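You operate a simulated robot arm through the tools that you are given. There is no shell and no other tool. Be economical: measure what you need, move in short steps, check, and stop when the job is done.

The job below is to be done with a simulated robot arm. You get a single attempt, and the scene is never put back.

JOB
Put the pot on the top of the ink pump. Then take the pink roll and leave it on the glass of the light box. Then put the black rubber roller on the top of the grey ink bench away on the top of the blue rewinder bench. The order counts. Set down upright: pot, black rubber roller.

The check looks at the end state, three seconds after you hand in, the way a careful person would. Anything else that was tipped, shoved, dropped, spilled or broken makes it a failure.

ROBOT AND FRAMES
A 6-joint arm with a two-finger gripper on a trunk, on a base that drives. Base frame: it is fixed to the floor where the robot stands at the start and does not move with it; the origin is under the middle of the robot, x ahead of it, y to its left, z up; the surface under the hand at the start is at about z = 80. Units: cm, rad, N and s.
Its first joint turns from -2.897 to 2.897 rad. Places, roughly: black rubber roller (6x6x10 cm) [40, 30, 80]; glass of the light box (30x22 cm) [-302, 190, 90]; pink roll [-25, 175, 75]; pot (7x7x8 cm) [60, -30, 90]; top of the blue rewinder bench [-170, 110, 80]; top of the ink pump (17x13 cm) [-418, 30, 144]. Payload 3.43 kg.
The tool frame sits at the grasp point between the pads (the TCP): z along the fingers, y along the line on which they close. The tips reach 2 cm beyond it. The gripper opens to 19 cm. The gripper's body begins 24.8 cm behind the TCP.
Orientation is that of the tool frame in the base frame, as a unit quaternion [x, y, z, w]. With the fingers straight down and closing along the base's y, the tool's x points along the base's -x, its y along +y and its z along -z.

CONTROLS
- The arm moves only by the tool send_rows. Its argument "steps" is a list of rows, each an object of numbers (a shift or turn left out is 0, a gripper value left out holds the last): "tx", "ty", "tz": the shift along the base's x, y, z in units of 150 mm (1.0 is 150 mm); "ax", "ay", "az": the turn, a rotation vector about the base's x, y, z in units of 60 degrees (1.0 is 60 degrees); "jaw": the finger opening in cm, from 0 to 19. In form: [{"tx": .., "ty": .., "tz": .., "ax": .., "ay": .., "az": .., "jaw": ..}, ...]. A call has 1 to 20 rows; each row is the pose to reach, as a shift and turn from the pose commanded when the call began. A call with a number of a shift or a turn outside -1 to 1 is refused whole. Rows are played at 5 a second. More than 5 cm and 0.15 rad between two rows, or a gripper value outside its range, and nothing of the call is played. A pose out of reach is approached as far as the arm can. The call stops where the force on the tool passes 40 N (or 10 N more than at its start, if that is more) or the arm is blocked; 0.2 s more then pass. Each finger travels about 15.3 cm/s and halts on what it meets, pressing with about 32 N; the grip force reading is that of the motor and also rises with nothing between the fingers. The clock runs only during rows and for 0.2 s after the last one: add rows that repeat a pose to give the fingers time. The reply holds the time, the measured pose of the TCP, the force on the tool along the base axes, the opening and the grip force, in the units named above and with some noise, with the torque about the TCP (base axes, N m) and any sound that the robot's microphone picked up.
- Cameras (640 x 400 px; columns grow to the right, rows downward): "scene" is now at [6.14, 24.51, 164.26]; the picture's right is [0.30, -0.95, 0.00], its down [-0.60, -0.19, -0.78] and it looks along [0.74, 0.23, -0.63] (base axes); focal length 214 px, centre (320, 200). "wrist" rides on the gripper at [7, -0.9, -28.8] in the tool frame; the picture's right is [0.12, 0.99, 0.00], its down [-0.96, 0.12, -0.25] and it looks along [-0.25, 0.03, 0.97] (tool axes); focal length 261 px, centre (320, 200). There is no depth. A picture from a camera that has moved, and an enlarged one, comes with that camera's place and axes in the base frame and with its lens. The place of the scene camera against the robot may be out by one fixed shift of up to 1.2 cm in any direction.
- snapshot(camera): a new picture of that camera. The clock stands still meanwhile.
- slide_trunk(by): slides the trunk up (or, below 0, down) by that many cm; the arm and the scene camera ride with it, the base frame stays. It gives what a move gives, with no picture.
- steer(legs): drives the robot by 1 to 6 legs, each [ahead, turn to the left] in cm and rad, along the robot's own axes; the way and the turn of a leg run together, so that a leg with both is an arc; at most 150 cm and 3.142 rad a leg. The arm and the cameras ride along, it lands a little off, and it stops where it bumps. It gives what a move gives.
- aim_head(pan, tilt): turns the head with the scene camera to pan (to the left, within 2.094 rad either way) and tilt (down, from -0.506 to 1.204), counted from straight ahead of the robot. It gives what a move gives.
- zoom(camera, box): a new picture of the part [left, top, right, bottom] of that camera's present view, enlarged. The clock stands still meanwhile.
- job_done(): hands the job in; it is judged then, once.

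Work in short steps. Places have to be worked out from the pictures, the camera data and where the tool is seen: move nearer, look again, correct. Check each grasp and each placing, and mend what went wrong. You have 165 turns and 112 pictures in all, those below and enlarged ones among them. Open the gripper and draw the arm clear of the work before you hand the job in, unless the task says otherwise; then end with one line.

The tools are called after ">>>" by a JSON object that holds its "fn" and its "kwargs". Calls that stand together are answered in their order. send_rows: Moves the arm, as the interface text tells. Its arguments: {"type":"object","properties":{"steps":{"type":"array"}},"required":["steps"]} The other tools are called the same way: slide_trunk (by) slides the trunk up or down; steer (legs) drives the base; aim_head (pan, tilt) turns the head that bears the scene camera; snapshot (camera) takes a picture; zoom (camera, box) takes an enlarged picture of a part of a camera's view; job_done () hands the job in.

At the start:

```text
clock: 0.0
position: [15.99, 82.07, 112.9]
tcp_rot: [0.0, 1.0, -0.003, -0.002]
contact_force: [-0.4, 0.5, -0.3]
torque: [0.03, 0.0, 0.02]
grip_width: 18.99
finger_force: 0.1
trunk travel left (down, up): [-20.0, 24.0]
robot x, y, heading: [-0.14, 0.46, -0.001]
head pan, tilt: [1.14, 1.201]
```

scene: 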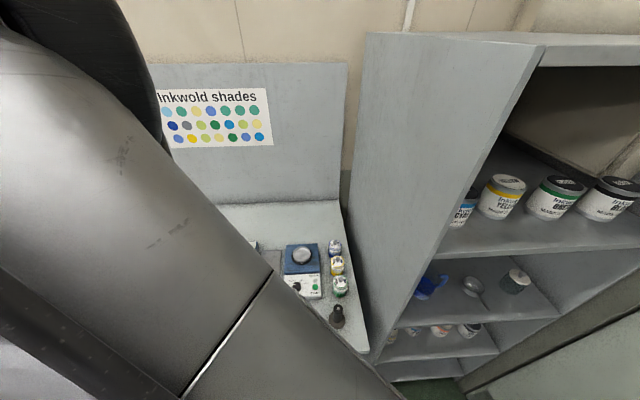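
wrist: 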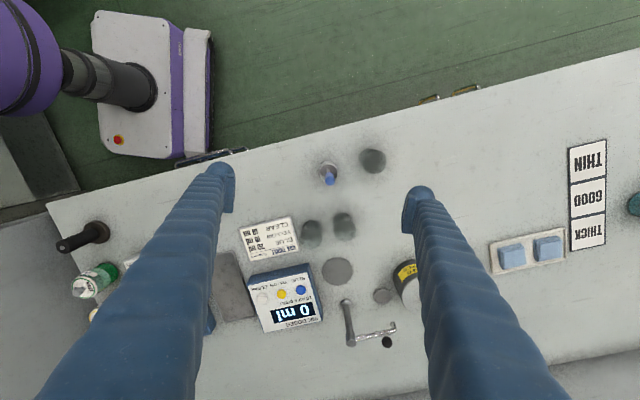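

The wrist view shows a bench under the hand, and the scene view is partly blocked by the arm. I'll aim the head ahead and look around first.

>>> {"fn": "aim_head", "kwargs": {"pan": 0.0, "tilt": 0.6}}

>>> {"fn": "snapshot", "kwargs": {"camera": "scene"}}

```text
clock: 1.4
position: [15.99, 82.1, 112.98]
tcp_rot: [0.0, 1.0, -0.002, 0.0]
contact_force: [-0.6, -1.3, -0.4]
torque: [0.08, -0.07, -0.01]
grip_width: 19.02
finger_force: 0.1
trunk travel left (down, up): [-20.0, 24.0]
robot x, y, heading: [0.14, 0.53, 0.002]
head pan, tilt: [0.0, 0.6]
```

```text
109 pictures are left
camera scene: at [6.74, 21.89, 164.96], right [0.0, -1.0, 0.0], down [-0.57, 0.0, -0.82], along [0.82, 0.0, -0.57], focal length 214 px, centre (320, 200)
```

scene: 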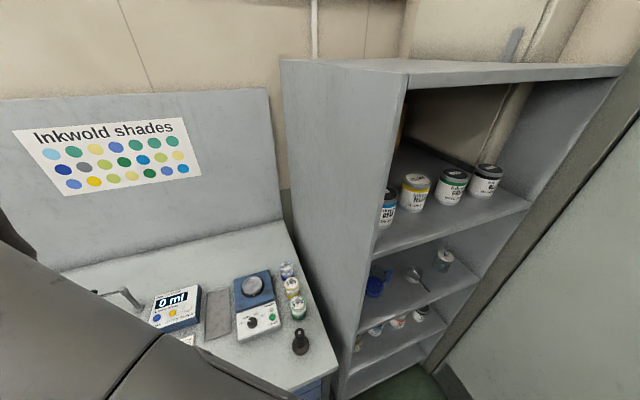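

The black roller is near (300,342). I'll zoom on it and on the shelf to identify the pot.

>>> {"fn": "zoom", "kwargs": {"camera": "scene", "box": [340, 150, 540, 370]}}

>>> {"fn": "zoom", "kwargs": {"camera": "scene", "box": [140, 250, 340, 400]}}

```text
1.82 times, centred on (440, 260) of scene
camera zoom: at [6.74, 21.89, 164.96], right [0.0, -1.0, 0.0], down [-0.57, 0.0, -0.82], along [0.82, 0.0, -0.57], focal length 390 px, centre (102, 91)
```

zoom: 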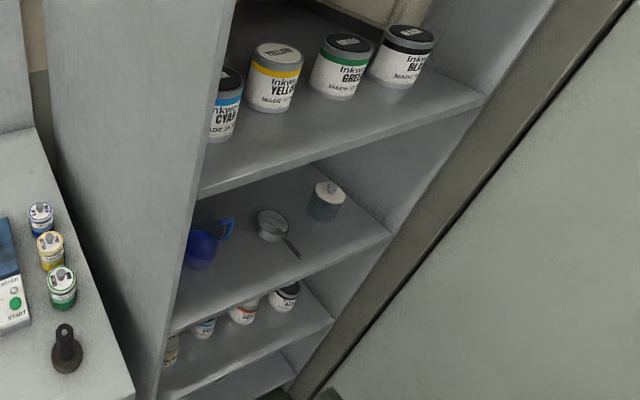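

```text
2.67 times, centred on (240, 325) of scene
camera zoom: at [6.74, 21.89, 164.96], right [0.0, -1.0, 0.0], down [-0.57, 0.0, -0.82], along [0.82, 0.0, -0.57], focal length 572 px, centre (533, -133)
```

zoom: 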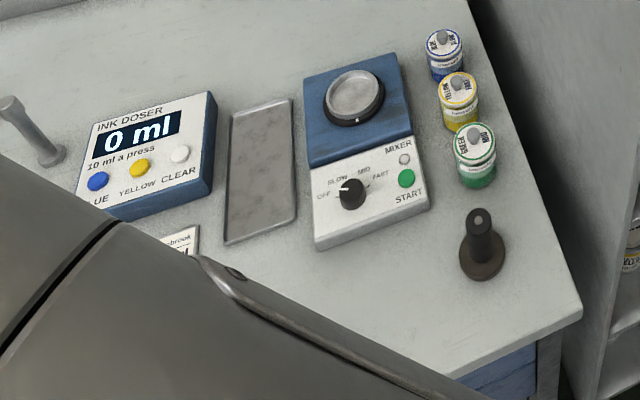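

The pot is the grey jar with the pale lid on the middle shelf, and the shelf opening faces back-right. I'll look around the rest of the room before planning.

>>> {"fn": "aim_head", "kwargs": {"pan": -1.0, "tilt": 0.6}}

>>> {"fn": "snapshot", "kwargs": {"camera": "scene"}}

>>> {"fn": "aim_head", "kwargs": {"pan": 2.09, "tilt": 0.35}}

>>> {"fn": "snapshot", "kwargs": {"camera": "scene"}}

>>> {"fn": "aim_head", "kwargs": {"pan": -2.09, "tilt": 0.35}}

>>> {"fn": "snapshot", "kwargs": {"camera": "scene"}}

```text
clock: 2.6
position: [16.02, 82.04, 112.79]
tcp_rot: [-0.001, 1.0, -0.004, 0.0]
contact_force: [0.0, 0.4, 0.1]
torque: [0.02, 0.02, -0.03]
grip_width: 19.02
finger_force: 0.0
trunk travel left (down, up): [-20.0, 24.0]
robot x, y, heading: [-0.5, 0.27, 0.001]
head pan, tilt: [-1.0, 0.6]
```

```text
106 pictures are left
camera scene: at [6.72, 21.6, 164.76], right [-0.04, -1.0, 0.0], down [-0.58, 0.02, -0.81], along [0.81, -0.03, -0.58], focal length 214 px, centre (320, 200)
```

scene: 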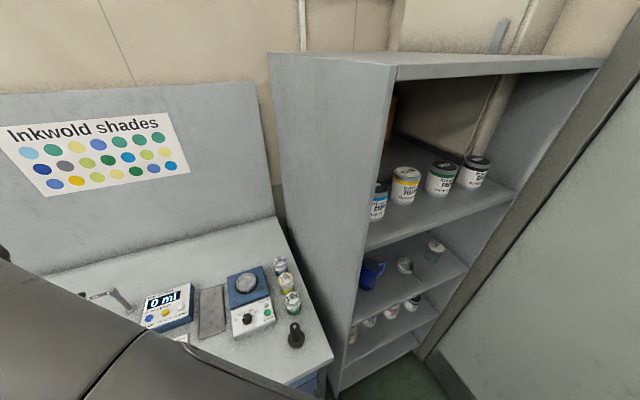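

```text
clock: 5.3
position: [16.03, 81.91, 112.62]
tcp_rot: [0.001, 1.0, -0.005, -0.002]
contact_force: [0.6, -0.5, 0.0]
torque: [0.0, 0.0, 0.04]
grip_width: 18.98
finger_force: 0.0
trunk travel left (down, up): [-20.0, 24.0]
robot x, y, heading: [-0.44, 0.51, 0.001]
head pan, tilt: [2.089, 0.351]
```

```text
105 pictures are left
camera scene: at [-4.85, 30.79, 167.12], right [0.95, 0.3, 0.0], down [0.11, -0.34, -0.93], along [-0.28, 0.89, -0.36], focal length 214 px, centre (320, 200)
```

scene: 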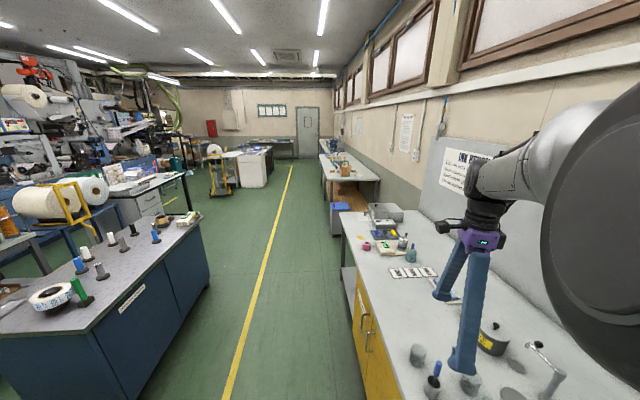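

```text
clock: 8.7
position: [16.16, 82.08, 112.67]
tcp_rot: [0.0, 1.0, -0.005, -0.001]
contact_force: [0.1, 0.3, -0.3]
torque: [-0.01, 0.01, 0.02]
grip_width: 19.02
finger_force: 0.1
trunk travel left (down, up): [-20.0, 24.0]
robot x, y, heading: [-0.07, 0.69, 0.004]
head pan, tilt: [-2.089, 0.351]
```

```text
104 pictures are left
camera scene: at [7.26, 21.77, 167.17], right [-0.02, -1.0, 0.0], down [-0.35, 0.01, -0.94], along [0.94, -0.02, -0.35], focal length 214 px, centre (320, 200)
```

scene: 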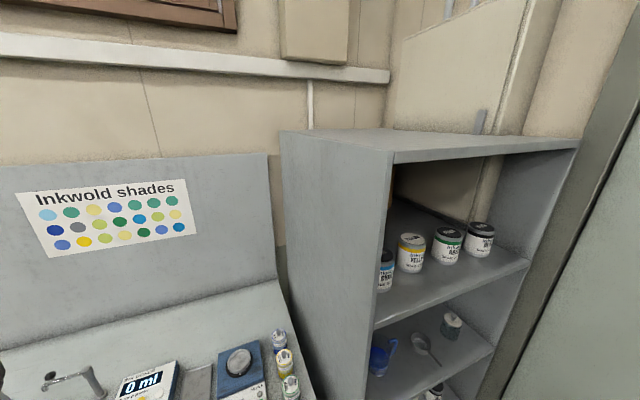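

The camera axes don't match the head readings for negative pan. I'll take one more picture to see whether that was lag.

>>> {"fn": "snapshot", "kwargs": {"camera": "scene"}}

```text
103 pictures are left
camera scene: at [7.26, 21.77, 167.17], right [-0.02, -1.0, 0.0], down [-0.35, 0.01, -0.94], along [0.94, -0.02, -0.35], focal length 214 px, centre (320, 200)
```

scene: 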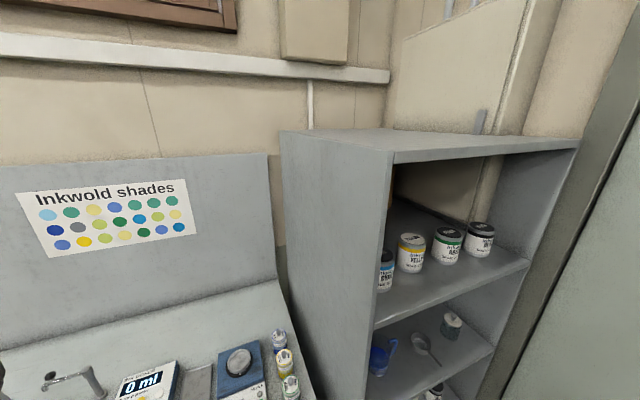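

The room is turned about 0.33 rad to my frame, and the ink cabinet is too close in front for the arm to swing past it. I'll back off a little, turn left a bit, and look behind before driving further.

>>> {"fn": "steer", "kwargs": {"legs": [[-15, 0], [0, 0.7]]}}

>>> {"fn": "aim_head", "kwargs": {"pan": 2.09, "tilt": 0.4}}

>>> {"fn": "snapshot", "kwargs": {"camera": "scene"}}

```text
clock: 13.1
position: [-54.44, 73.83, 112.82]
tcp_rot: [-0.335, 0.942, -0.004, 0.0]
contact_force: [0.3, 0.3, -0.6]
torque: [-0.06, 0.02, 0.0]
grip_width: 18.98
finger_force: 0.0
trunk travel left (down, up): [-20.0, 24.0]
robot x, y, heading: [-14.49, -1.16, 0.68]
head pan, tilt: [-2.089, 0.351]
```

```text
clock: 16.5
position: [-54.43, 73.92, 113.0]
tcp_rot: [-0.334, 0.943, -0.003, 0.001]
contact_force: [-0.2, -0.5, -0.3]
torque: [-0.01, 0.01, 0.05]
grip_width: 19.0
finger_force: 0.0
trunk travel left (down, up): [-20.0, 24.0]
robot x, y, heading: [-14.64, -1.01, 0.687]
head pan, tilt: [2.089, 0.4]
```

```text
102 pictures are left
camera scene: at [-37.86, 17.79, 166.78], right [0.36, 0.93, 0.0], down [0.36, -0.14, -0.92], along [-0.86, 0.33, -0.39], focal length 214 px, centre (320, 200)
```

scene: 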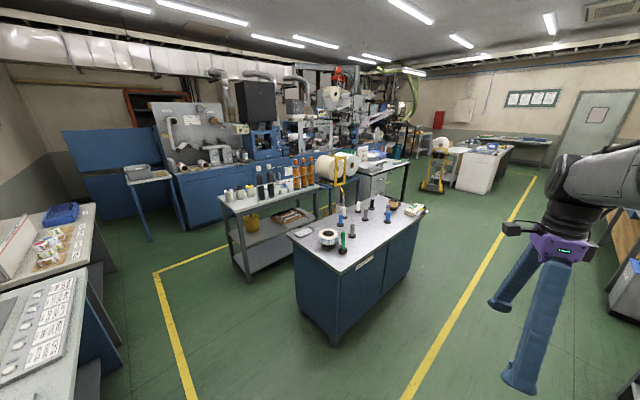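

This gives a good overview: the blue rewinder bench is in the middle and the machine with the pump is far behind it. I'll turn to about heading 0.3, back away from the cabinet, then swing the arm to the front.

>>> {"fn": "steer", "kwargs": {"legs": [[0, -0.4], [-33, 0]]}}

>>> {"fn": "aim_head", "kwargs": {"pan": -0.6, "tilt": 0.5}}

>>> {"fn": "snapshot", "kwargs": {"camera": "scene"}}

```text
clock: 20.3
position: [-41.2, 78.61, 112.78]
tcp_rot: [-0.155, 0.988, -0.006, -0.001]
contact_force: [1.9, 1.4, -0.8]
torque: [-0.41, 0.45, -0.02]
grip_width: 19.01
finger_force: 0.0
trunk travel left (down, up): [-20.0, 24.0]
robot x, y, heading: [-31.28, -5.28, 0.404]
head pan, tilt: [2.089, 0.4]
stopped in leg 2: the robot was blocked; the commanded pose is now the measured one
```

```text
clock: 22.7
position: [-41.9, 78.24, 113.02]
tcp_rot: [-0.156, 0.988, -0.003, 0.0]
contact_force: [0.7, 0.9, 0.8]
torque: [0.0, -0.03, 0.02]
grip_width: 18.99
finger_force: 0.0
trunk travel left (down, up): [-20.0, 24.0]
robot x, y, heading: [-31.51, -5.77, 0.398]
head pan, tilt: [-0.6, 0.499]
```

```text
101 pictures are left
camera scene: at [-32.43, 11.74, 165.86], right [-0.2, -0.98, 0.0], down [-0.47, 0.1, -0.88], along [0.86, -0.18, -0.48], focal length 214 px, centre (320, 200)
```

scene: 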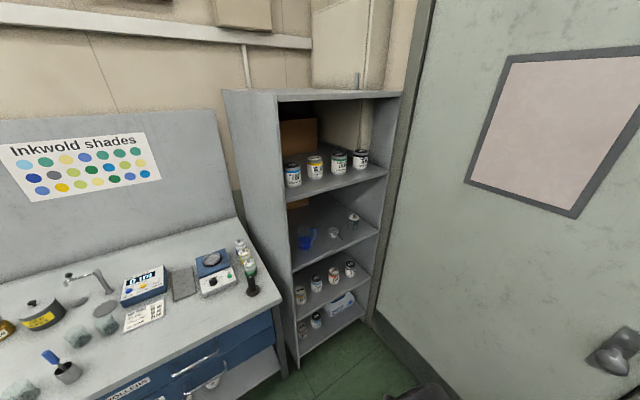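

The back-up was blocked by something behind. I'll look over the right rear to see the obstacle.

>>> {"fn": "aim_head", "kwargs": {"pan": -2.09, "tilt": 0.7}}

>>> {"fn": "snapshot", "kwargs": {"camera": "scene"}}

>>> {"fn": "aim_head", "kwargs": {"pan": 2.09, "tilt": 0.8}}

>>> {"fn": "snapshot", "kwargs": {"camera": "scene"}}

```text
clock: 24.2
position: [-41.85, 78.12, 113.06]
tcp_rot: [-0.157, 0.988, -0.003, 0.0]
contact_force: [0.2, -0.1, 0.7]
torque: [0.0, 0.0, 0.0]
grip_width: 19.02
finger_force: 0.0
trunk travel left (down, up): [-20.0, 24.0]
robot x, y, heading: [-31.38, -5.31, 0.396]
head pan, tilt: [-2.089, 0.7]
```

```text
100 pictures are left
camera scene: at [-42.36, 5.14, 164.1], right [-0.99, 0.12, 0.0], down [0.08, 0.64, -0.77], along [-0.09, -0.76, -0.64], focal length 214 px, centre (320, 200)
```

scene: 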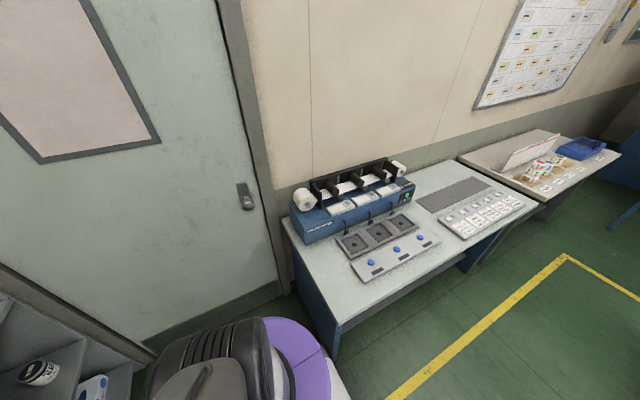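

```text
clock: 27.6
position: [-41.83, 78.11, 113.1]
tcp_rot: [-0.156, 0.988, -0.004, 0.001]
contact_force: [-0.1, 0.6, 0.4]
torque: [0.02, 0.0, 0.03]
grip_width: 19.0
finger_force: 0.1
trunk travel left (down, up): [-20.0, 24.0]
robot x, y, heading: [-31.57, -5.34, 0.393]
head pan, tilt: [2.089, 0.799]
```

```text
99 pictures are left
camera scene: at [-47.74, 18.49, 163.27], right [0.61, 0.79, 0.0], down [0.57, -0.44, -0.7], along [-0.55, 0.42, -0.72], focal length 214 px, centre (320, 200)
```

scene: 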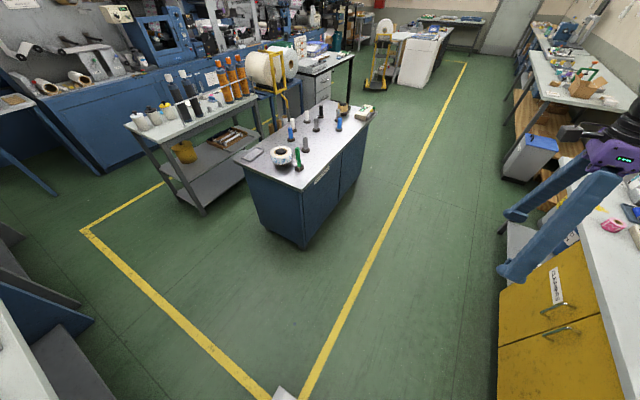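

The obstacle behind was the corner of the winder table, near (-51,-24). I'll move forward a touch and turn right to face the pot, then swing the arm round to the front.

>>> {"fn": "steer", "kwargs": {"legs": [[4, 0], [0, -0.5]]}}

>>> {"fn": "snapshot", "kwargs": {"camera": "wrist"}}

```text
clock: 30.6
position: [2.4, 74.88, 112.83]
tcp_rot: [0.089, 0.996, -0.006, -0.002]
contact_force: [0.8, -0.4, -0.6]
torque: [0.0, 0.18, -0.01]
grip_width: 18.98
finger_force: 0.1
trunk travel left (down, up): [-20.0, 24.0]
robot x, y, heading: [-27.81, -1.72, -0.09]
head pan, tilt: [2.089, 0.799]
```

```text
98 pictures are left
camera wrist: at [-4.63, 75.5, 141.55], right [0.06, 1.0, -0.01], down [0.97, -0.05, 0.25], along [0.24, -0.02, -0.97], focal length 261 px, centre (320, 200)
```

wrist: 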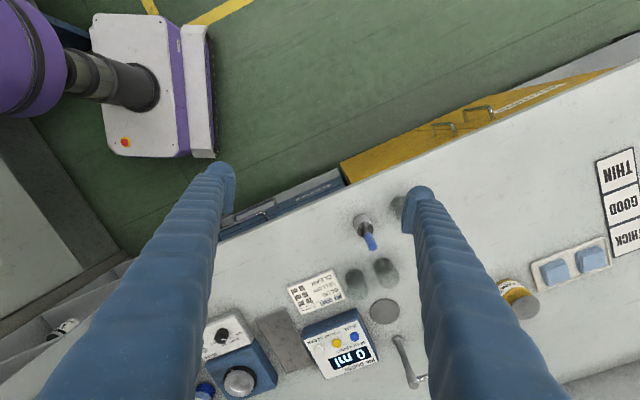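

The arm is at radius 82 on the robot's left. I'll spiral it inward and toward the front, clear of the cabinet corner.

>>> {"fn": "send_rows", "kwargs": {"steps": [{"tx": 0.05, "ty": -0.25, "tz": 0.08, "az": -0.03}, {"tx": 0.1, "ty": -0.5, "tz": 0.16, "az": -0.06}, {"tx": 0.14, "ty": -0.75, "tz": 0.24, "az": -0.09}, {"tx": 0.187, "ty": -0.99, "tz": 0.33, "az": -0.11}]}}

```text
clock: 31.7
position: [5.05, 58.54, 107.96]
tcp_rot: [0.151, 0.986, -0.073, -0.022]
contact_force: [-0.1, 0.3, 0.3]
torque: [-0.13, -0.04, 0.0]
grip_width: 18.99
finger_force: 0.0
trunk travel left (down, up): [-20.0, 24.0]
robot x, y, heading: [-28.28, -1.43, -0.093]
head pan, tilt: [2.089, 0.799]
stopped in row 4: the arm was blocked; the commanded pose is now the measured one
```

The arm got blocked early and tilted. I'll look from both cameras to see why.

>>> {"fn": "aim_head", "kwargs": {"pan": 0.6, "tilt": 0.6}}

>>> {"fn": "snapshot", "kwargs": {"camera": "scene"}}

>>> {"fn": "snapshot", "kwargs": {"camera": "wrist"}}

```text
clock: 33.3
position: [5.13, 58.38, 108.18]
tcp_rot: [0.152, 0.986, -0.073, -0.023]
contact_force: [-0.9, 0.5, -0.4]
torque: [0.01, 0.0, -0.03]
grip_width: 19.0
finger_force: 0.0
trunk travel left (down, up): [-20.0, 24.0]
robot x, y, heading: [-27.79, -2.03, -0.091]
head pan, tilt: [0.6, 0.6]
```

```text
97 pictures are left
camera scene: at [-30.67, 27.97, 165.25], right [0.94, 0.33, 0.0], down [0.18, -0.51, -0.84], along [-0.28, 0.8, -0.54], focal length 214 px, centre (320, 200)
```

scene: 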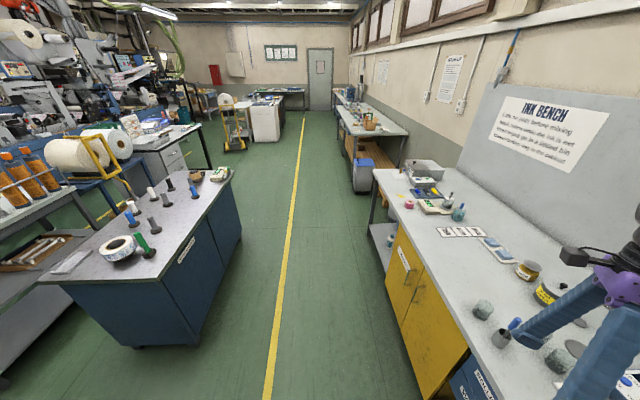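

```text
96 pictures are left
camera wrist: at [-0.03, 63.74, 136.88], right [0.18, 0.97, -0.15], down [0.97, -0.15, 0.21], along [0.18, -0.18, -0.97], focal length 261 px, centre (320, 200)
```

wrist: 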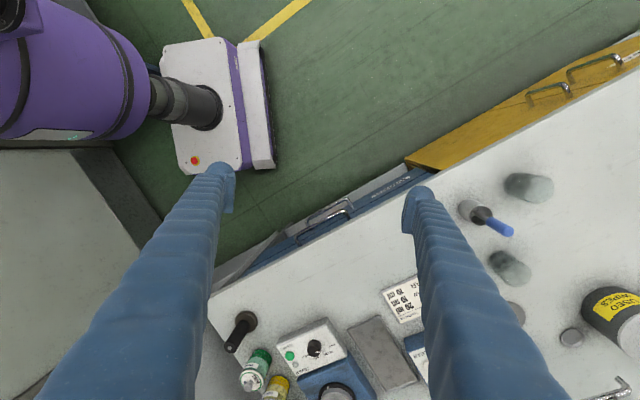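

The head and the upper arm interfere: retracting lifts the elbow into the head. I'll straighten the tool and extend again first, then swing right at long radius before retracting.

>>> {"fn": "send_rows", "kwargs": {"steps": [{"tx": 0.11, "ty": 0.15, "tz": 0.12, "ax": 0.033, "ay": -0.016}, {"tx": 0.22, "ty": 0.3, "tz": 0.24, "ax": 0.066, "ay": -0.032}, {"tx": 0.33, "ty": 0.45, "tz": 0.36, "ax": 0.1, "ay": -0.05}, {"tx": 0.44, "ty": 0.6, "tz": 0.47, "ax": 0.131, "ay": -0.065}]}}

>>> {"fn": "aim_head", "kwargs": {"pan": 2.09, "tilt": 0.6}}

```text
clock: 34.3
position: [11.7, 67.48, 115.4]
tcp_rot: [0.151, 0.989, 0.002, 0.001]
contact_force: [0.5, -0.4, -0.2]
torque: [0.05, -0.04, 0.0]
grip_width: 19.02
finger_force: 0.0
trunk travel left (down, up): [-20.0, 24.0]
robot x, y, heading: [-27.74, -1.86, -0.095]
head pan, tilt: [0.6, 0.6]
```

```text
clock: 35.9
position: [11.5, 67.46, 115.3]
tcp_rot: [0.15, 0.989, 0.0, 0.0]
contact_force: [0.5, 0.1, -0.1]
torque: [0.0, 0.01, 0.04]
grip_width: 19.0
finger_force: 0.0
trunk travel left (down, up): [-20.0, 24.0]
robot x, y, heading: [-28.23, -1.98, -0.091]
head pan, tilt: [2.089, 0.6]
```

Now I'll swing right at radius 80.

>>> {"fn": "send_rows", "kwargs": {"steps": [{"tx": 0.22, "ty": -0.15, "az": -0.05}, {"tx": 0.44, "ty": -0.3, "az": -0.1}, {"tx": 0.66, "ty": -0.46, "az": -0.15}, {"tx": 0.88, "ty": -0.62, "az": -0.19}]}}

>>> {"fn": "send_rows", "kwargs": {"steps": [{"tx": 0.2, "ty": -0.22, "az": -0.05}, {"tx": 0.4, "ty": -0.44, "az": -0.11}, {"tx": 0.6, "ty": -0.67, "az": -0.16}, {"tx": 0.8, "ty": -0.9, "az": -0.22}]}}

```text
clock: 36.9
position: [24.93, 58.34, 115.47]
tcp_rot: [0.248, 0.969, 0.0, 0.001]
contact_force: [0.2, -0.8, 0.6]
torque: [0.08, 0.07, 0.03]
grip_width: 18.96
finger_force: 0.1
trunk travel left (down, up): [-20.0, 24.0]
robot x, y, heading: [-27.53, -1.89, -0.09]
head pan, tilt: [2.089, 0.6]
```

```text
clock: 37.9
position: [36.89, 44.61, 115.21]
tcp_rot: [0.358, 0.934, 0.001, 0.002]
contact_force: [0.2, -1.1, 0.8]
torque: [0.01, 0.11, 0.01]
grip_width: 18.99
finger_force: 0.0
trunk travel left (down, up): [-20.0, 24.0]
robot x, y, heading: [-27.68, -1.95, -0.094]
head pan, tilt: [2.089, 0.6]
```

Next I'll retract, then continue swinging to the front at about r=50.

>>> {"fn": "send_rows", "kwargs": {"steps": [{"tx": -0.25, "ty": -0.2}, {"tx": -0.5, "ty": -0.4}, {"tx": -0.75, "ty": -0.6}, {"tx": -0.98, "ty": -0.8}]}}

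>>> {"fn": "send_rows", "kwargs": {"steps": [{"tx": -0.08, "ty": -0.27, "az": -0.07}, {"tx": -0.13, "ty": -0.54, "az": -0.14}, {"tx": -0.16, "ty": -0.77, "az": -0.2}, {"tx": -0.2, "ty": -0.98, "az": -0.25}]}}

```text
clock: 38.9
position: [21.96, 32.89, 115.48]
tcp_rot: [0.358, 0.934, 0.001, 0.002]
contact_force: [-1.3, -0.3, -1.1]
torque: [-0.02, -0.05, 0.03]
grip_width: 19.01
finger_force: 0.0
trunk travel left (down, up): [-20.0, 24.0]
robot x, y, heading: [-27.8, -1.91, -0.093]
head pan, tilt: [2.089, 0.6]
```

```text
clock: 39.9
position: [19.1, 17.95, 115.49]
tcp_rot: [0.477, 0.879, 0.0, 0.002]
contact_force: [0.2, -1.1, 0.6]
torque: [-0.04, -0.06, -0.02]
grip_width: 19.0
finger_force: 0.0
trunk travel left (down, up): [-20.0, 24.0]
robot x, y, heading: [-27.79, -1.84, -0.092]
head pan, tilt: [2.089, 0.6]
```

Fingers currently close nearly radially. For the pot I want the tool slanted forward (yaw about 0.25), so I'll carry on swinging right while yawing the tool about +70°.

>>> {"fn": "send_rows", "kwargs": {"steps": [{"tx": 0.03, "ty": -0.25, "az": 0.1}, {"tx": 0.06, "ty": -0.5, "az": 0.2}, {"tx": 0.1, "ty": -0.75, "az": 0.3}, {"tx": 0.13, "ty": -1.0, "az": 0.4}]}}

>>> {"fn": "send_rows", "kwargs": {"steps": [{"tx": 0.03, "ty": -0.25, "az": 0.1}, {"tx": 0.05, "ty": -0.5, "az": 0.2}, {"tx": 0.07, "ty": -0.75, "az": 0.3}, {"tx": 0.07, "ty": -1.0, "az": 0.4}]}}

>>> {"fn": "send_rows", "kwargs": {"steps": [{"tx": 0.0, "ty": -0.25, "az": 0.1}, {"tx": 0.0, "ty": -0.5, "az": 0.2}, {"tx": 0.0, "ty": -0.75, "az": 0.3}, {"tx": 0.0, "ty": -1.0, "az": 0.39}]}}

```text
clock: 40.9
position: [21.02, 2.97, 115.23]
tcp_rot: [0.283, 0.959, 0.0, 0.001]
contact_force: [0.7, 0.0, -0.5]
torque: [-0.06, 0.01, 0.02]
grip_width: 19.0
finger_force: 0.1
trunk travel left (down, up): [-20.0, 24.0]
robot x, y, heading: [-28.08, -2.0, -0.093]
head pan, tilt: [2.089, 0.6]
```

```text
clock: 41.9
position: [22.3, -11.9, 115.22]
tcp_rot: [0.078, 0.997, 0.001, 0.001]
contact_force: [0.0, 0.2, -0.2]
torque: [-0.04, 0.01, 0.02]
grip_width: 19.02
finger_force: 0.0
trunk travel left (down, up): [-20.0, 24.0]
robot x, y, heading: [-27.75, -1.86, -0.094]
head pan, tilt: [2.089, 0.6]
```

```text
clock: 42.9
position: [22.21, -27.12, 115.46]
tcp_rot: [-0.126, 0.992, 0.002, 0.001]
contact_force: [0.0, 0.5, -0.9]
torque: [-0.05, 0.04, -0.03]
grip_width: 18.98
finger_force: 0.1
trunk travel left (down, up): [-20.0, 24.0]
robot x, y, heading: [-27.83, -1.84, -0.094]
head pan, tilt: [2.089, 0.6]
```

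The tool is oriented. Now I'll turn the head to the front to see the pot and the hand.

>>> {"fn": "aim_head", "kwargs": {"pan": 0.0, "tilt": 0.5}}

>>> {"fn": "snapshot", "kwargs": {"camera": "scene"}}

```text
clock: 44.9
position: [22.18, -27.03, 115.54]
tcp_rot: [-0.125, 0.992, 0.0, 0.002]
contact_force: [0.5, -0.1, -0.8]
torque: [0.02, 0.02, 0.03]
grip_width: 18.99
finger_force: 0.0
trunk travel left (down, up): [-20.0, 24.0]
robot x, y, heading: [-27.87, -1.72, -0.095]
head pan, tilt: [0.0, 0.499]
```

```text
95 pictures are left
camera scene: at [-18.65, 18.66, 165.86], right [-0.09, -1.0, 0.0], down [-0.48, 0.04, -0.88], along [0.87, -0.08, -0.48], focal length 214 px, centre (320, 200)
```

scene: 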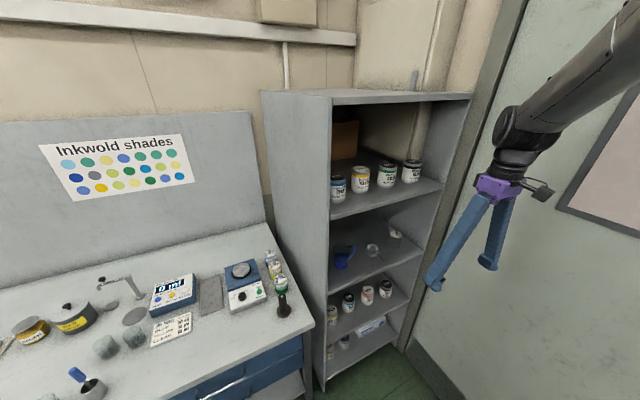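

Let me zoom in on the pot for a precise fix, along with the hand as a reference.

>>> {"fn": "zoom", "kwargs": {"camera": "scene", "box": [310, 180, 470, 300]}}

```text
3.33 times, centred on (390, 240) of scene
camera zoom: at [-18.65, 18.66, 165.86], right [-0.09, -1.0, 0.0], down [-0.48, 0.04, -0.88], along [0.87, -0.08, -0.48], focal length 715 px, centre (87, 67)
```

zoom: 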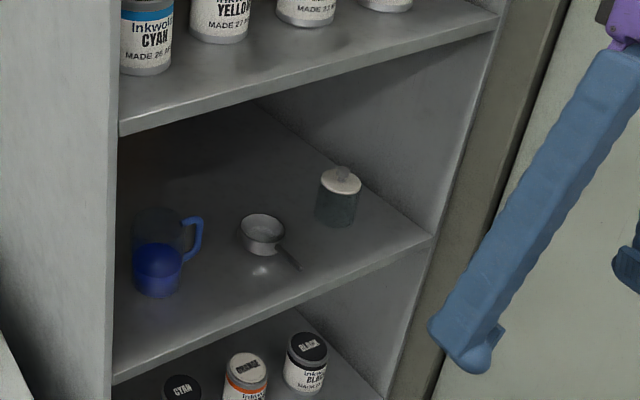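

The pot is near (61.7,-27) with base z about 92, and the finger projection matches the picture. I'll pitch the tool forward 50° in two moves toward a pregrasp about 15 cm short of the pot, and part-close the jaw.

>>> {"fn": "send_rows", "kwargs": {"steps": [{"tx": 0.17, "ty": -0.024, "tz": -0.02, "ax": 0.021, "ay": -0.081, "jaw": 16}, {"tx": 0.34, "ty": -0.048, "tz": -0.05, "ax": 0.042, "ay": -0.161, "jaw": 14}, {"tx": 0.5, "ty": -0.072, "tz": -0.08, "ax": 0.062, "ay": -0.242, "jaw": 12}, {"tx": 0.67, "ty": -0.096, "tz": -0.1, "ax": 0.083, "ay": -0.322, "jaw": 11}, {"tx": 0.83, "ty": -0.12, "tz": -0.13, "ax": 0.104, "ay": -0.403, "jaw": 11}]}}

>>> {"fn": "send_rows", "kwargs": {"steps": [{"tx": 0.17, "ty": -0.024, "tz": -0.08, "ax": 0.021, "ay": -0.081}, {"tx": 0.34, "ty": -0.048, "tz": -0.16, "ax": 0.042, "ay": -0.161}, {"tx": 0.5, "ty": -0.072, "tz": -0.24, "ax": 0.062, "ay": -0.242}, {"tx": 0.67, "ty": -0.096, "tz": -0.32, "ax": 0.083, "ay": -0.322}, {"tx": 0.83, "ty": -0.12, "tz": -0.4, "ax": 0.104, "ay": -0.403}]}}

>>> {"fn": "snapshot", "kwargs": {"camera": "scene"}}

>>> {"fn": "snapshot", "kwargs": {"camera": "wrist"}}

```text
clock: 46.1
position: [34.77, -28.96, 113.4]
tcp_rot: [-0.122, 0.969, 0.027, 0.215]
contact_force: [0.4, 0.2, -0.1]
torque: [0.01, 0.03, 0.04]
grip_width: 11.0
finger_force: 0.1
trunk travel left (down, up): [-20.0, 24.0]
robot x, y, heading: [-27.85, -1.72, -0.097]
head pan, tilt: [0.0, 0.499]
```

```text
clock: 47.3
position: [47.23, -30.6, 107.37]
tcp_rot: [-0.114, 0.899, 0.054, 0.42]
contact_force: [1.0, -0.4, -0.5]
torque: [0.01, 0.02, 0.05]
grip_width: 11.04
finger_force: 0.0
trunk travel left (down, up): [-20.0, 24.0]
robot x, y, heading: [-28.21, -1.57, -0.095]
head pan, tilt: [0.0, 0.499]
```

```text
93 pictures are left
camera scene: at [-18.55, 18.62, 165.85], right [-0.09, -1.0, 0.0], down [-0.48, 0.05, -0.88], along [0.87, -0.08, -0.48], focal length 214 px, centre (320, 200)
```

scene: 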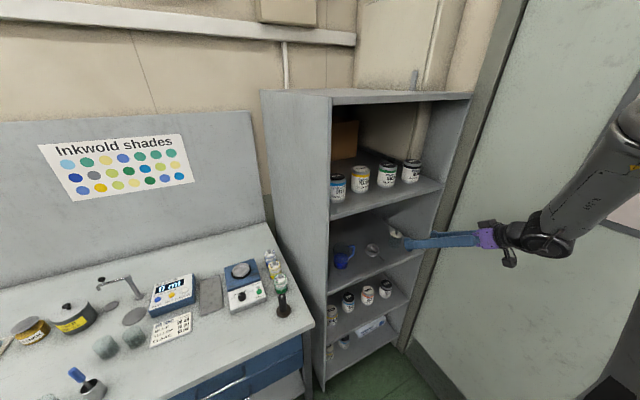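

```text
92 pictures are left
camera wrist: at [21.6, -38.15, 120.38], right [-0.32, 0.94, -0.09], down [0.39, 0.22, 0.9], along [0.86, 0.26, -0.43], focal length 261 px, centre (320, 200)
```

wrist: 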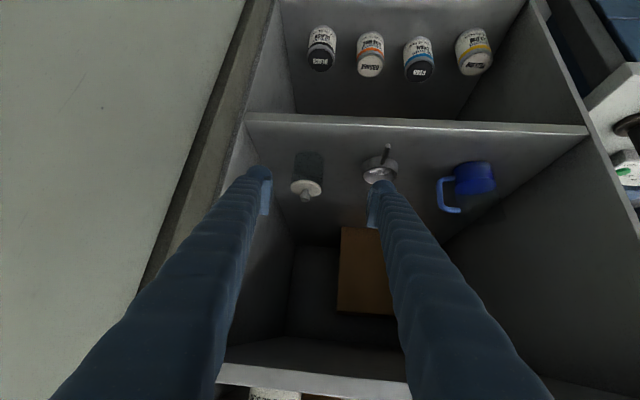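

The wrist view puts the pot at about (63.3,-28.6) with shelf z≈90; it needs a small lateral fix. I'll move to 8 cm short, lower, and check.

>>> {"fn": "send_rows", "kwargs": {"steps": [{"tx": 0.18, "ty": -0.0, "tz": -0.21, "jaw": 10.5}, {"tx": 0.37, "ty": 0.0, "tz": -0.42}, {"tx": 0.55, "ty": 0.0, "tz": -0.63}]}}

>>> {"fn": "snapshot", "kwargs": {"camera": "wrist"}}

>>> {"fn": "zoom", "kwargs": {"camera": "scene", "box": [310, 180, 470, 300]}}

```text
clock: 48.1
position: [55.47, -30.82, 97.97]
tcp_rot: [-0.115, 0.899, 0.055, 0.419]
contact_force: [0.2, 0.5, -0.2]
torque: [0.05, -0.02, -0.01]
grip_width: 10.51
finger_force: 0.1
trunk travel left (down, up): [-20.0, 24.0]
robot x, y, heading: [-27.89, -1.81, -0.093]
head pan, tilt: [0.0, 0.499]
```

```text
91 pictures are left
camera wrist: at [29.89, -38.23, 110.94], right [-0.32, 0.94, -0.09], down [0.39, 0.22, 0.9], along [0.86, 0.26, -0.43], focal length 261 px, centre (320, 200)
```

wrist: 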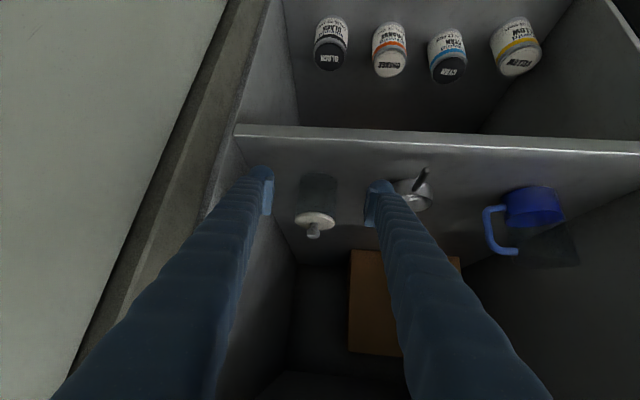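

```text
3.33 times, centred on (390, 240) of scene
camera zoom: at [-18.57, 18.62, 165.85], right [-0.09, -1.0, 0.0], down [-0.48, 0.05, -0.88], along [0.87, -0.08, -0.48], focal length 715 px, centre (87, 67)
```

zoom: 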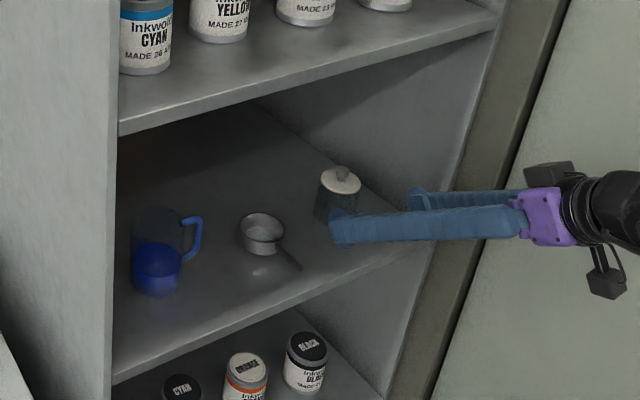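

The pot is centred between the fingers. I'll advance about 8 cm and lower to grasp height.

>>> {"fn": "send_rows", "kwargs": {"steps": [{"tx": 0.17, "ty": 0.045, "tz": -0.1}, {"tx": 0.35, "ty": 0.09, "tz": -0.2}, {"tx": 0.52, "ty": 0.135, "tz": -0.2}]}}

>>> {"fn": "snapshot", "kwargs": {"camera": "wrist"}}

>>> {"fn": "zoom", "kwargs": {"camera": "scene", "box": [350, 200, 430, 260]}}

```text
clock: 48.9
position: [63.34, -28.71, 94.88]
tcp_rot: [-0.114, 0.899, 0.054, 0.419]
contact_force: [0.7, -0.4, 0.0]
torque: [0.02, -0.01, 0.01]
grip_width: 10.52
finger_force: 0.0
trunk travel left (down, up): [-20.0, 24.0]
robot x, y, heading: [-28.05, -1.92, -0.096]
head pan, tilt: [0.0, 0.499]
```

```text
89 pictures are left
camera wrist: at [37.74, -36.2, 107.88], right [-0.32, 0.94, -0.09], down [0.39, 0.22, 0.9], along [0.86, 0.26, -0.43], focal length 261 px, centre (320, 200)
```

wrist: 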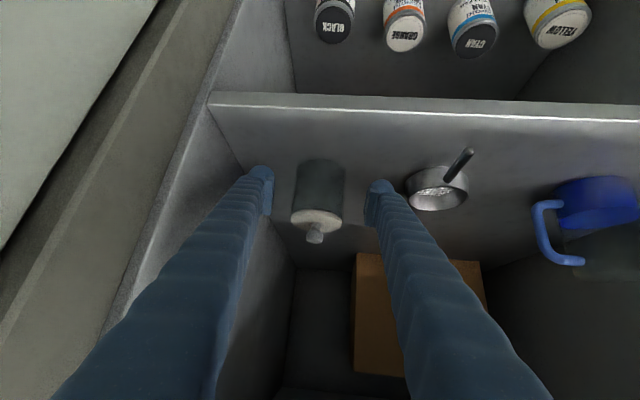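

```text
6.67 times, centred on (390, 230) of scene
camera zoom: at [-18.61, 18.61, 165.87], right [-0.09, -1.0, 0.0], down [-0.48, 0.05, -0.88], along [0.87, -0.08, -0.48], focal length 1430 px, centre (-147, 0)
```

zoom: 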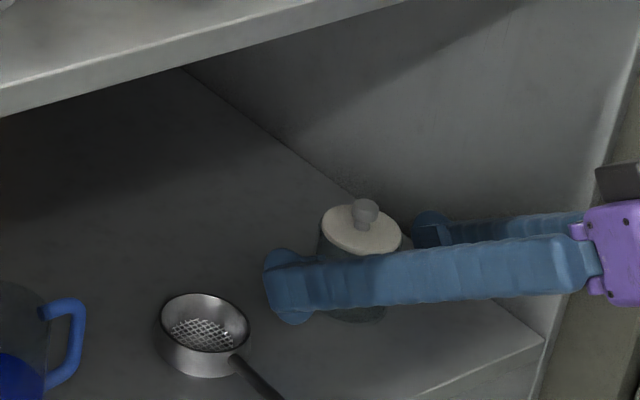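

The pot seems about 2 cm further in, near (65.2,-28). I'll advance a bit more and close.

>>> {"fn": "send_rows", "kwargs": {"steps": [{"tx": 0.08, "ty": 0.03}, {"tx": 0.14, "ty": 0.05}, {"tx": 0.14, "ty": 0.05, "jaw": 8}, {"tx": 0.14, "ty": 0.05, "jaw": 6}, {"tx": 0.14, "ty": 0.05, "jaw": 4}, {"tx": 0.14, "ty": 0.05, "jaw": 3}, {"tx": 0.14, "ty": 0.05, "jaw": 3}]}}

>>> {"fn": "snapshot", "kwargs": {"camera": "wrist"}}

>>> {"fn": "zoom", "kwargs": {"camera": "scene", "box": [350, 200, 430, 260]}}

```text
clock: 50.5
position: [65.46, -28.0, 94.83]
tcp_rot: [-0.115, 0.899, 0.055, 0.419]
contact_force: [0.6, 0.1, 0.2]
torque: [0.02, 0.0, 0.01]
grip_width: 6.02
finger_force: 31.6
trunk travel left (down, up): [-20.0, 24.0]
robot x, y, heading: [-27.88, -1.95, -0.096]
head pan, tilt: [0.0, 0.499]
```

```text
87 pictures are left
camera wrist: at [39.87, -35.37, 107.86], right [-0.32, 0.94, -0.09], down [0.39, 0.22, 0.9], along [0.86, 0.26, -0.43], focal length 261 px, centre (320, 200)
```

wrist: 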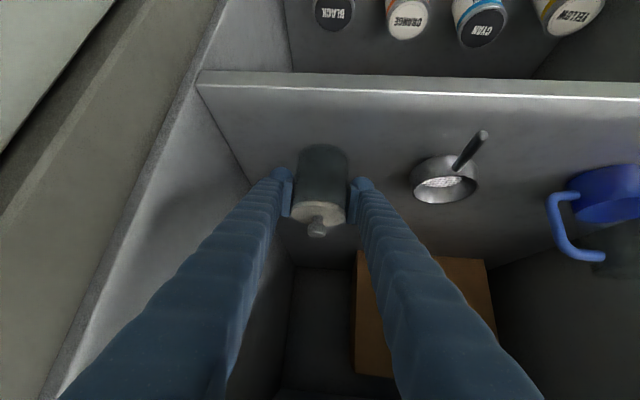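

```text
6.67 times, centred on (390, 230) of scene
camera zoom: at [-18.58, 18.64, 165.86], right [-0.09, -1.0, 0.0], down [-0.48, 0.04, -0.88], along [0.87, -0.08, -0.48], focal length 1430 px, centre (-147, 0)
```

zoom: 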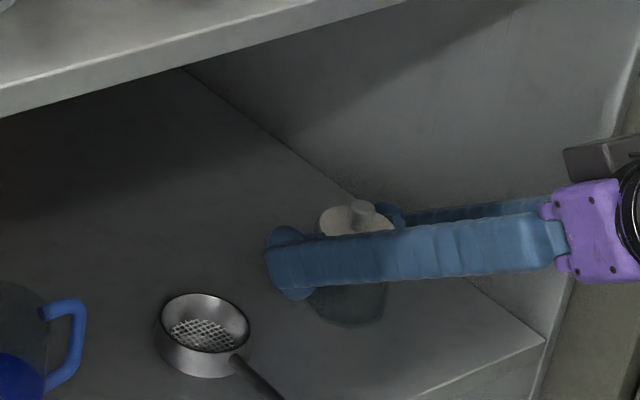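

The grip is at 6.0 cm with 31.6 N. I'll lift a few cm and check.

>>> {"fn": "send_rows", "kwargs": {"steps": [{"tz": 0.1}, {"tz": 0.25}, {"tz": 0.4}, {"tz": 0.4}]}}

>>> {"fn": "zoom", "kwargs": {"camera": "scene", "box": [310, 180, 470, 300]}}

>>> {"fn": "snapshot", "kwargs": {"camera": "wrist"}}

```text
clock: 51.5
position: [65.49, -27.85, 100.76]
tcp_rot: [-0.113, 0.899, 0.053, 0.419]
contact_force: [0.5, -0.1, 0.6]
torque: [-0.01, 0.03, 0.0]
grip_width: 2.99
finger_force: 0.1
trunk travel left (down, up): [-20.0, 24.0]
robot x, y, heading: [-27.47, -1.64, -0.099]
head pan, tilt: [0.0, 0.499]
```

```text
3.33 times, centred on (390, 240) of scene
camera zoom: at [-18.53, 18.64, 165.85], right [-0.09, -1.0, 0.0], down [-0.48, 0.04, -0.88], along [0.87, -0.08, -0.48], focal length 715 px, centre (87, 67)
```

zoom: 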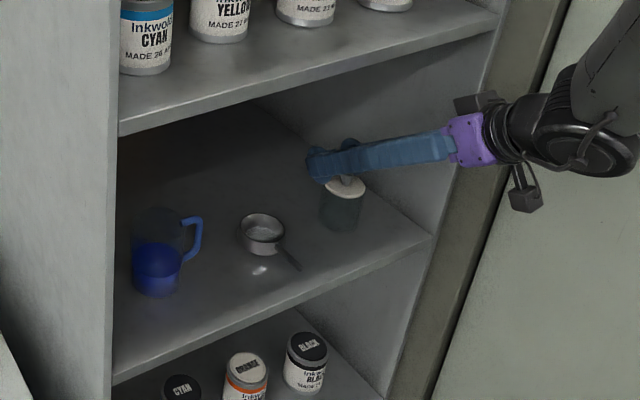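

```text
84 pictures are left
camera wrist: at [39.9, -35.36, 113.75], right [-0.32, 0.94, -0.09], down [0.39, 0.22, 0.9], along [0.86, 0.26, -0.43], focal length 261 px, centre (320, 200)
```

wrist: 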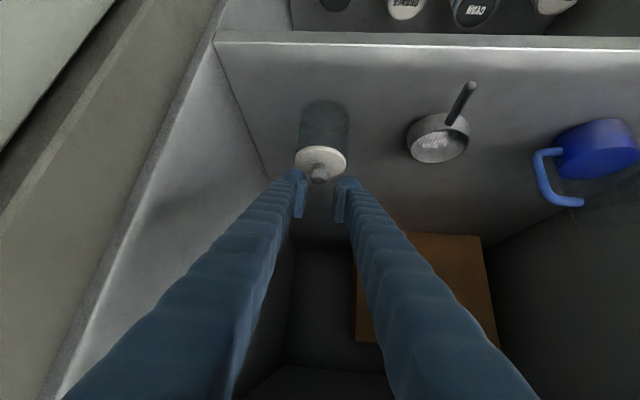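

The pot slipped out but still stands upright at about (63.8,-28.6), lid top z≈97.3. My grip was slightly too deep and caught the lid. I'll reopen, flatten the tool by 20°, recentre, and go lower on the body.

>>> {"fn": "send_rows", "kwargs": {"steps": [{"jaw": 7}, {"jaw": 10.5}, {"jaw": 10.5}, {"tx": -0.06, "ty": -0.02, "ax": 0.028, "ay": -0.107}, {"tx": -0.1, "ty": -0.04, "ax": 0.055, "ay": -0.215}, {"tx": -0.13, "ty": -0.057, "ax": 0.083, "ay": -0.322}]}}

>>> {"fn": "snapshot", "kwargs": {"camera": "wrist"}}

>>> {"fn": "zoom", "kwargs": {"camera": "scene", "box": [350, 200, 430, 260]}}

```text
clock: 52.9
position: [63.5, -28.78, 100.77]
tcp_rot: [-0.104, 0.813, 0.073, 0.569]
contact_force: [0.4, -0.4, 0.7]
torque: [-0.02, 0.02, 0.03]
grip_width: 10.55
finger_force: 0.1
trunk travel left (down, up): [-20.0, 24.0]
robot x, y, heading: [-27.88, -2.07, -0.094]
head pan, tilt: [0.0, 0.499]
```

```text
83 pictures are left
camera wrist: at [35.11, -36.94, 103.88], right [-0.29, 0.95, -0.11], down [0.06, 0.14, 0.99], along [0.96, 0.28, -0.1], focal length 261 px, centre (320, 200)
```

wrist: 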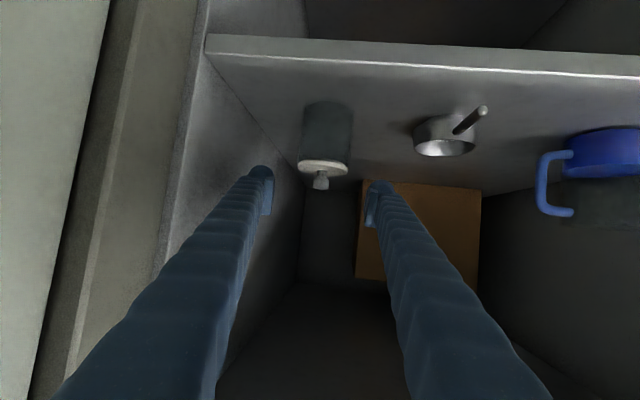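

```text
6.67 times, centred on (390, 230) of scene
camera zoom: at [-18.53, 18.64, 165.85], right [-0.09, -1.0, 0.0], down [-0.48, 0.04, -0.88], along [0.87, -0.08, -0.48], focal length 1430 px, centre (-147, 0)
```

zoom: 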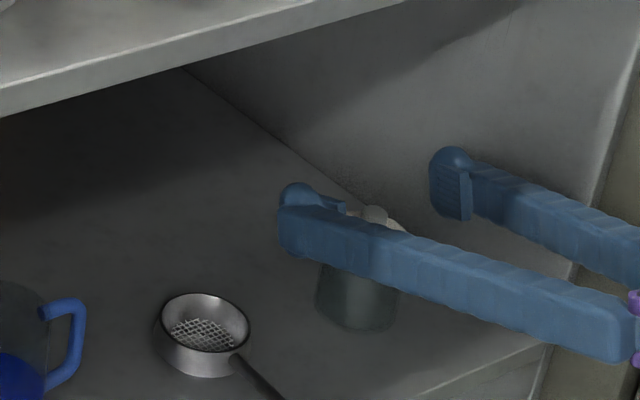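

Pads sit at the fingertips and the pot lines up with the TCP in plan. I'll lower 7.2 cm and close.

>>> {"fn": "send_rows", "kwargs": {"steps": [{"tz": -0.2}, {"tz": -0.38}, {"tz": -0.48}, {"tz": -0.48, "jaw": 8}, {"tz": -0.48, "jaw": 6}, {"tz": -0.48, "jaw": 4}, {"tz": -0.48, "jaw": 3}, {"tz": -0.48, "jaw": 3}]}}

>>> {"fn": "snapshot", "kwargs": {"camera": "wrist"}}

>>> {"fn": "zoom", "kwargs": {"camera": "scene", "box": [350, 200, 430, 260]}}

```text
clock: 54.7
position: [63.32, -28.73, 93.82]
tcp_rot: [-0.104, 0.812, 0.074, 0.569]
contact_force: [0.6, -0.6, 2.7]
torque: [-0.13, -0.1, 0.04]
grip_width: 6.0
finger_force: 32.2
trunk travel left (down, up): [-20.0, 24.0]
robot x, y, heading: [-27.82, -1.82, -0.092]
head pan, tilt: [0.0, 0.499]
```

```text
81 pictures are left
camera wrist: at [34.92, -36.92, 96.92], right [-0.29, 0.95, -0.11], down [0.06, 0.13, 0.99], along [0.96, 0.28, -0.1], focal length 261 px, centre (320, 200)
```

wrist: 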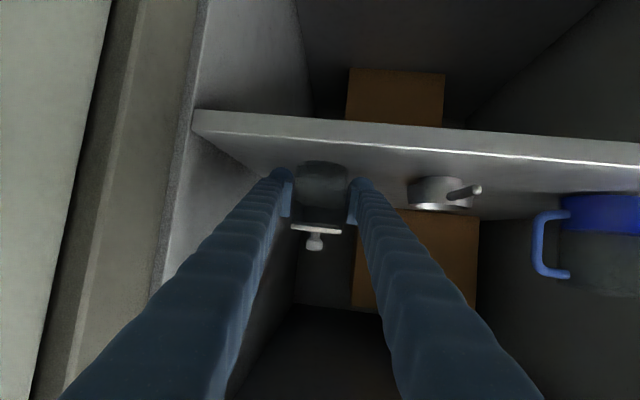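

```text
6.67 times, centred on (390, 230) of scene
camera zoom: at [-18.61, 18.65, 165.86], right [-0.09, -1.0, 0.0], down [-0.48, 0.04, -0.88], along [0.87, -0.08, -0.48], focal length 1430 px, centre (-147, 0)
```

zoom: 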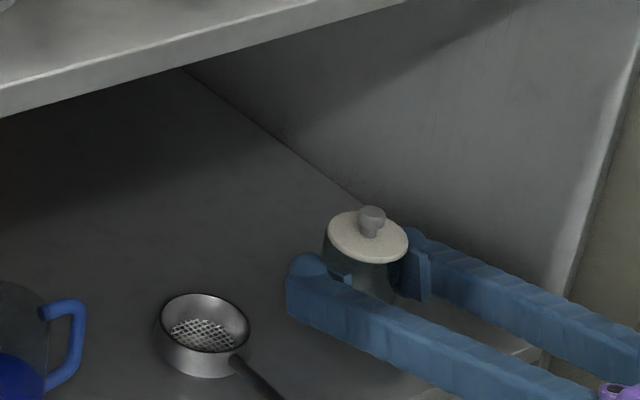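

The body is now gripped below the lid at 6.0 cm. I'll lift slowly and check.

>>> {"fn": "send_rows", "kwargs": {"steps": [{"tz": 0.04}, {"tz": 0.1}, {"tz": 0.17}, {"tz": 0.24}, {"tz": 0.24}]}}

>>> {"fn": "zoom", "kwargs": {"camera": "scene", "box": [350, 200, 430, 260]}}

```text
clock: 55.9
position: [63.43, -28.67, 97.3]
tcp_rot: [-0.104, 0.813, 0.074, 0.569]
contact_force: [0.0, 0.1, -0.7]
torque: [0.0, 0.04, -0.01]
grip_width: 6.0
finger_force: 32.2
trunk travel left (down, up): [-20.0, 24.0]
robot x, y, heading: [-27.93, -1.87, -0.096]
head pan, tilt: [0.0, 0.499]
```

```text
6.67 times, centred on (390, 230) of scene
camera zoom: at [-18.58, 18.65, 165.86], right [-0.09, -1.0, 0.0], down [-0.48, 0.04, -0.88], along [0.87, -0.08, -0.48], focal length 1430 px, centre (-147, 0)
```

zoom: 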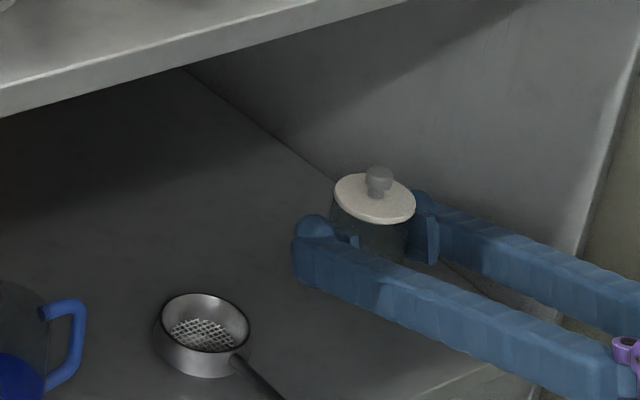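

The pot is held. I'll withdraw out of the cabinet along the approach direction.

>>> {"fn": "send_rows", "kwargs": {"steps": [{"tx": -0.24, "ty": -0.06, "tz": 0.05}, {"tx": -0.48, "ty": -0.12, "tz": 0.1}, {"tx": -0.72, "ty": -0.18, "tz": 0.15}, {"tx": -0.95, "ty": -0.24, "tz": 0.2}]}}

>>> {"fn": "snapshot", "kwargs": {"camera": "scene"}}

```text
clock: 56.9
position: [49.5, -32.97, 100.77]
tcp_rot: [-0.104, 0.814, 0.078, 0.566]
contact_force: [0.0, 0.9, -1.3]
torque: [-0.03, 0.02, -0.02]
grip_width: 6.04
finger_force: 32.3
out of reach, approached as far as the arm can: row 4
trunk travel left (down, up): [-20.0, 24.0]
robot x, y, heading: [-28.1, -2.21, -0.097]
head pan, tilt: [0.0, 0.499]
```

```text
78 pictures are left
camera scene: at [-18.68, 18.68, 165.87], right [-0.09, -1.0, 0.0], down [-0.48, 0.04, -0.88], along [0.87, -0.08, -0.48], focal length 214 px, centre (320, 200)
```

scene: 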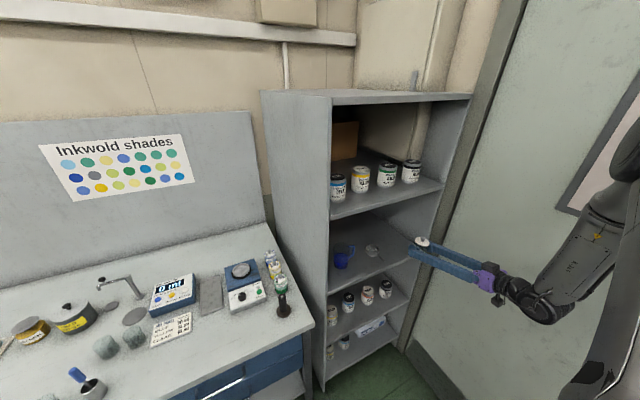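

The pot is clear of the shelf front. Before any turn I'll back the robot 10 cm straight.

>>> {"fn": "steer", "kwargs": {"legs": [[-10, 0]]}}

```text
clock: 58.2
position: [39.25, -32.03, 100.6]
tcp_rot: [-0.103, 0.814, 0.078, 0.566]
contact_force: [0.1, -0.3, -0.2]
torque: [0.01, 0.0, 0.01]
grip_width: 6.03
finger_force: 31.6
trunk travel left (down, up): [-20.0, 24.0]
robot x, y, heading: [-37.88, -0.91, -0.094]
head pan, tilt: [0.0, 0.499]
```

Clear. Raise the trunk for clearance and back further into the open aisle.

>>> {"fn": "slide_trunk", "kwargs": {"by": 20}}

>>> {"fn": "steer", "kwargs": {"legs": [[-45, 0]]}}

>>> {"fn": "aim_head", "kwargs": {"pan": 2.09, "tilt": 0.45}}

>>> {"fn": "snapshot", "kwargs": {"camera": "scene"}}

```text
clock: 60.4
position: [39.34, -32.04, 120.67]
tcp_rot: [-0.104, 0.814, 0.079, 0.566]
contact_force: [-0.3, -0.4, -0.3]
torque: [0.0, 0.0, 0.03]
grip_width: 6.0
finger_force: 32.1
trunk travel left (down, up): [-40.0, 4.0]
robot x, y, heading: [-38.02, -0.77, -0.096]
head pan, tilt: [0.0, 0.499]
```

```text
clock: 64.0
position: [-5.94, -28.42, 120.76]
tcp_rot: [-0.099, 0.815, 0.075, 0.567]
contact_force: [0.1, 0.4, -0.5]
torque: [0.02, 0.0, -0.02]
grip_width: 5.96
finger_force: 32.3
trunk travel left (down, up): [-40.0, 4.0]
robot x, y, heading: [-82.6, 3.39, -0.109]
head pan, tilt: [0.0, 0.499]
```

```text
clock: 66.0
position: [-5.73, -28.33, 120.83]
tcp_rot: [-0.099, 0.814, 0.075, 0.567]
contact_force: [-0.3, -0.9, 0.1]
torque: [0.0, -0.01, 0.03]
grip_width: 5.95
finger_force: 31.5
trunk travel left (down, up): [-40.0, 4.0]
robot x, y, heading: [-82.93, 3.27, -0.105]
head pan, tilt: [2.089, 0.45]
```

```text
77 pictures are left
camera scene: at [-86.18, 33.31, 186.32], right [0.92, 0.4, 0.0], down [0.17, -0.4, -0.9], along [-0.36, 0.82, -0.43], focal length 214 px, centre (320, 200)
```

scene: 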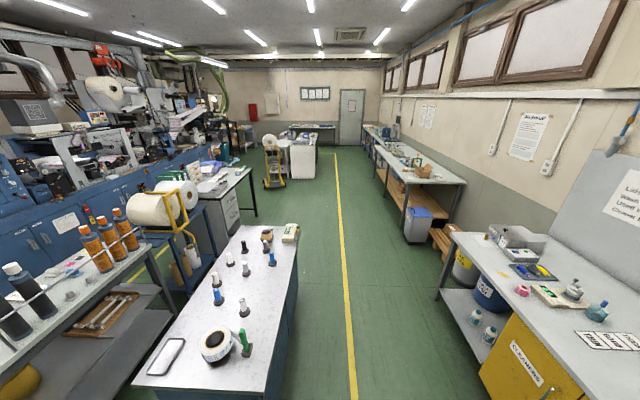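

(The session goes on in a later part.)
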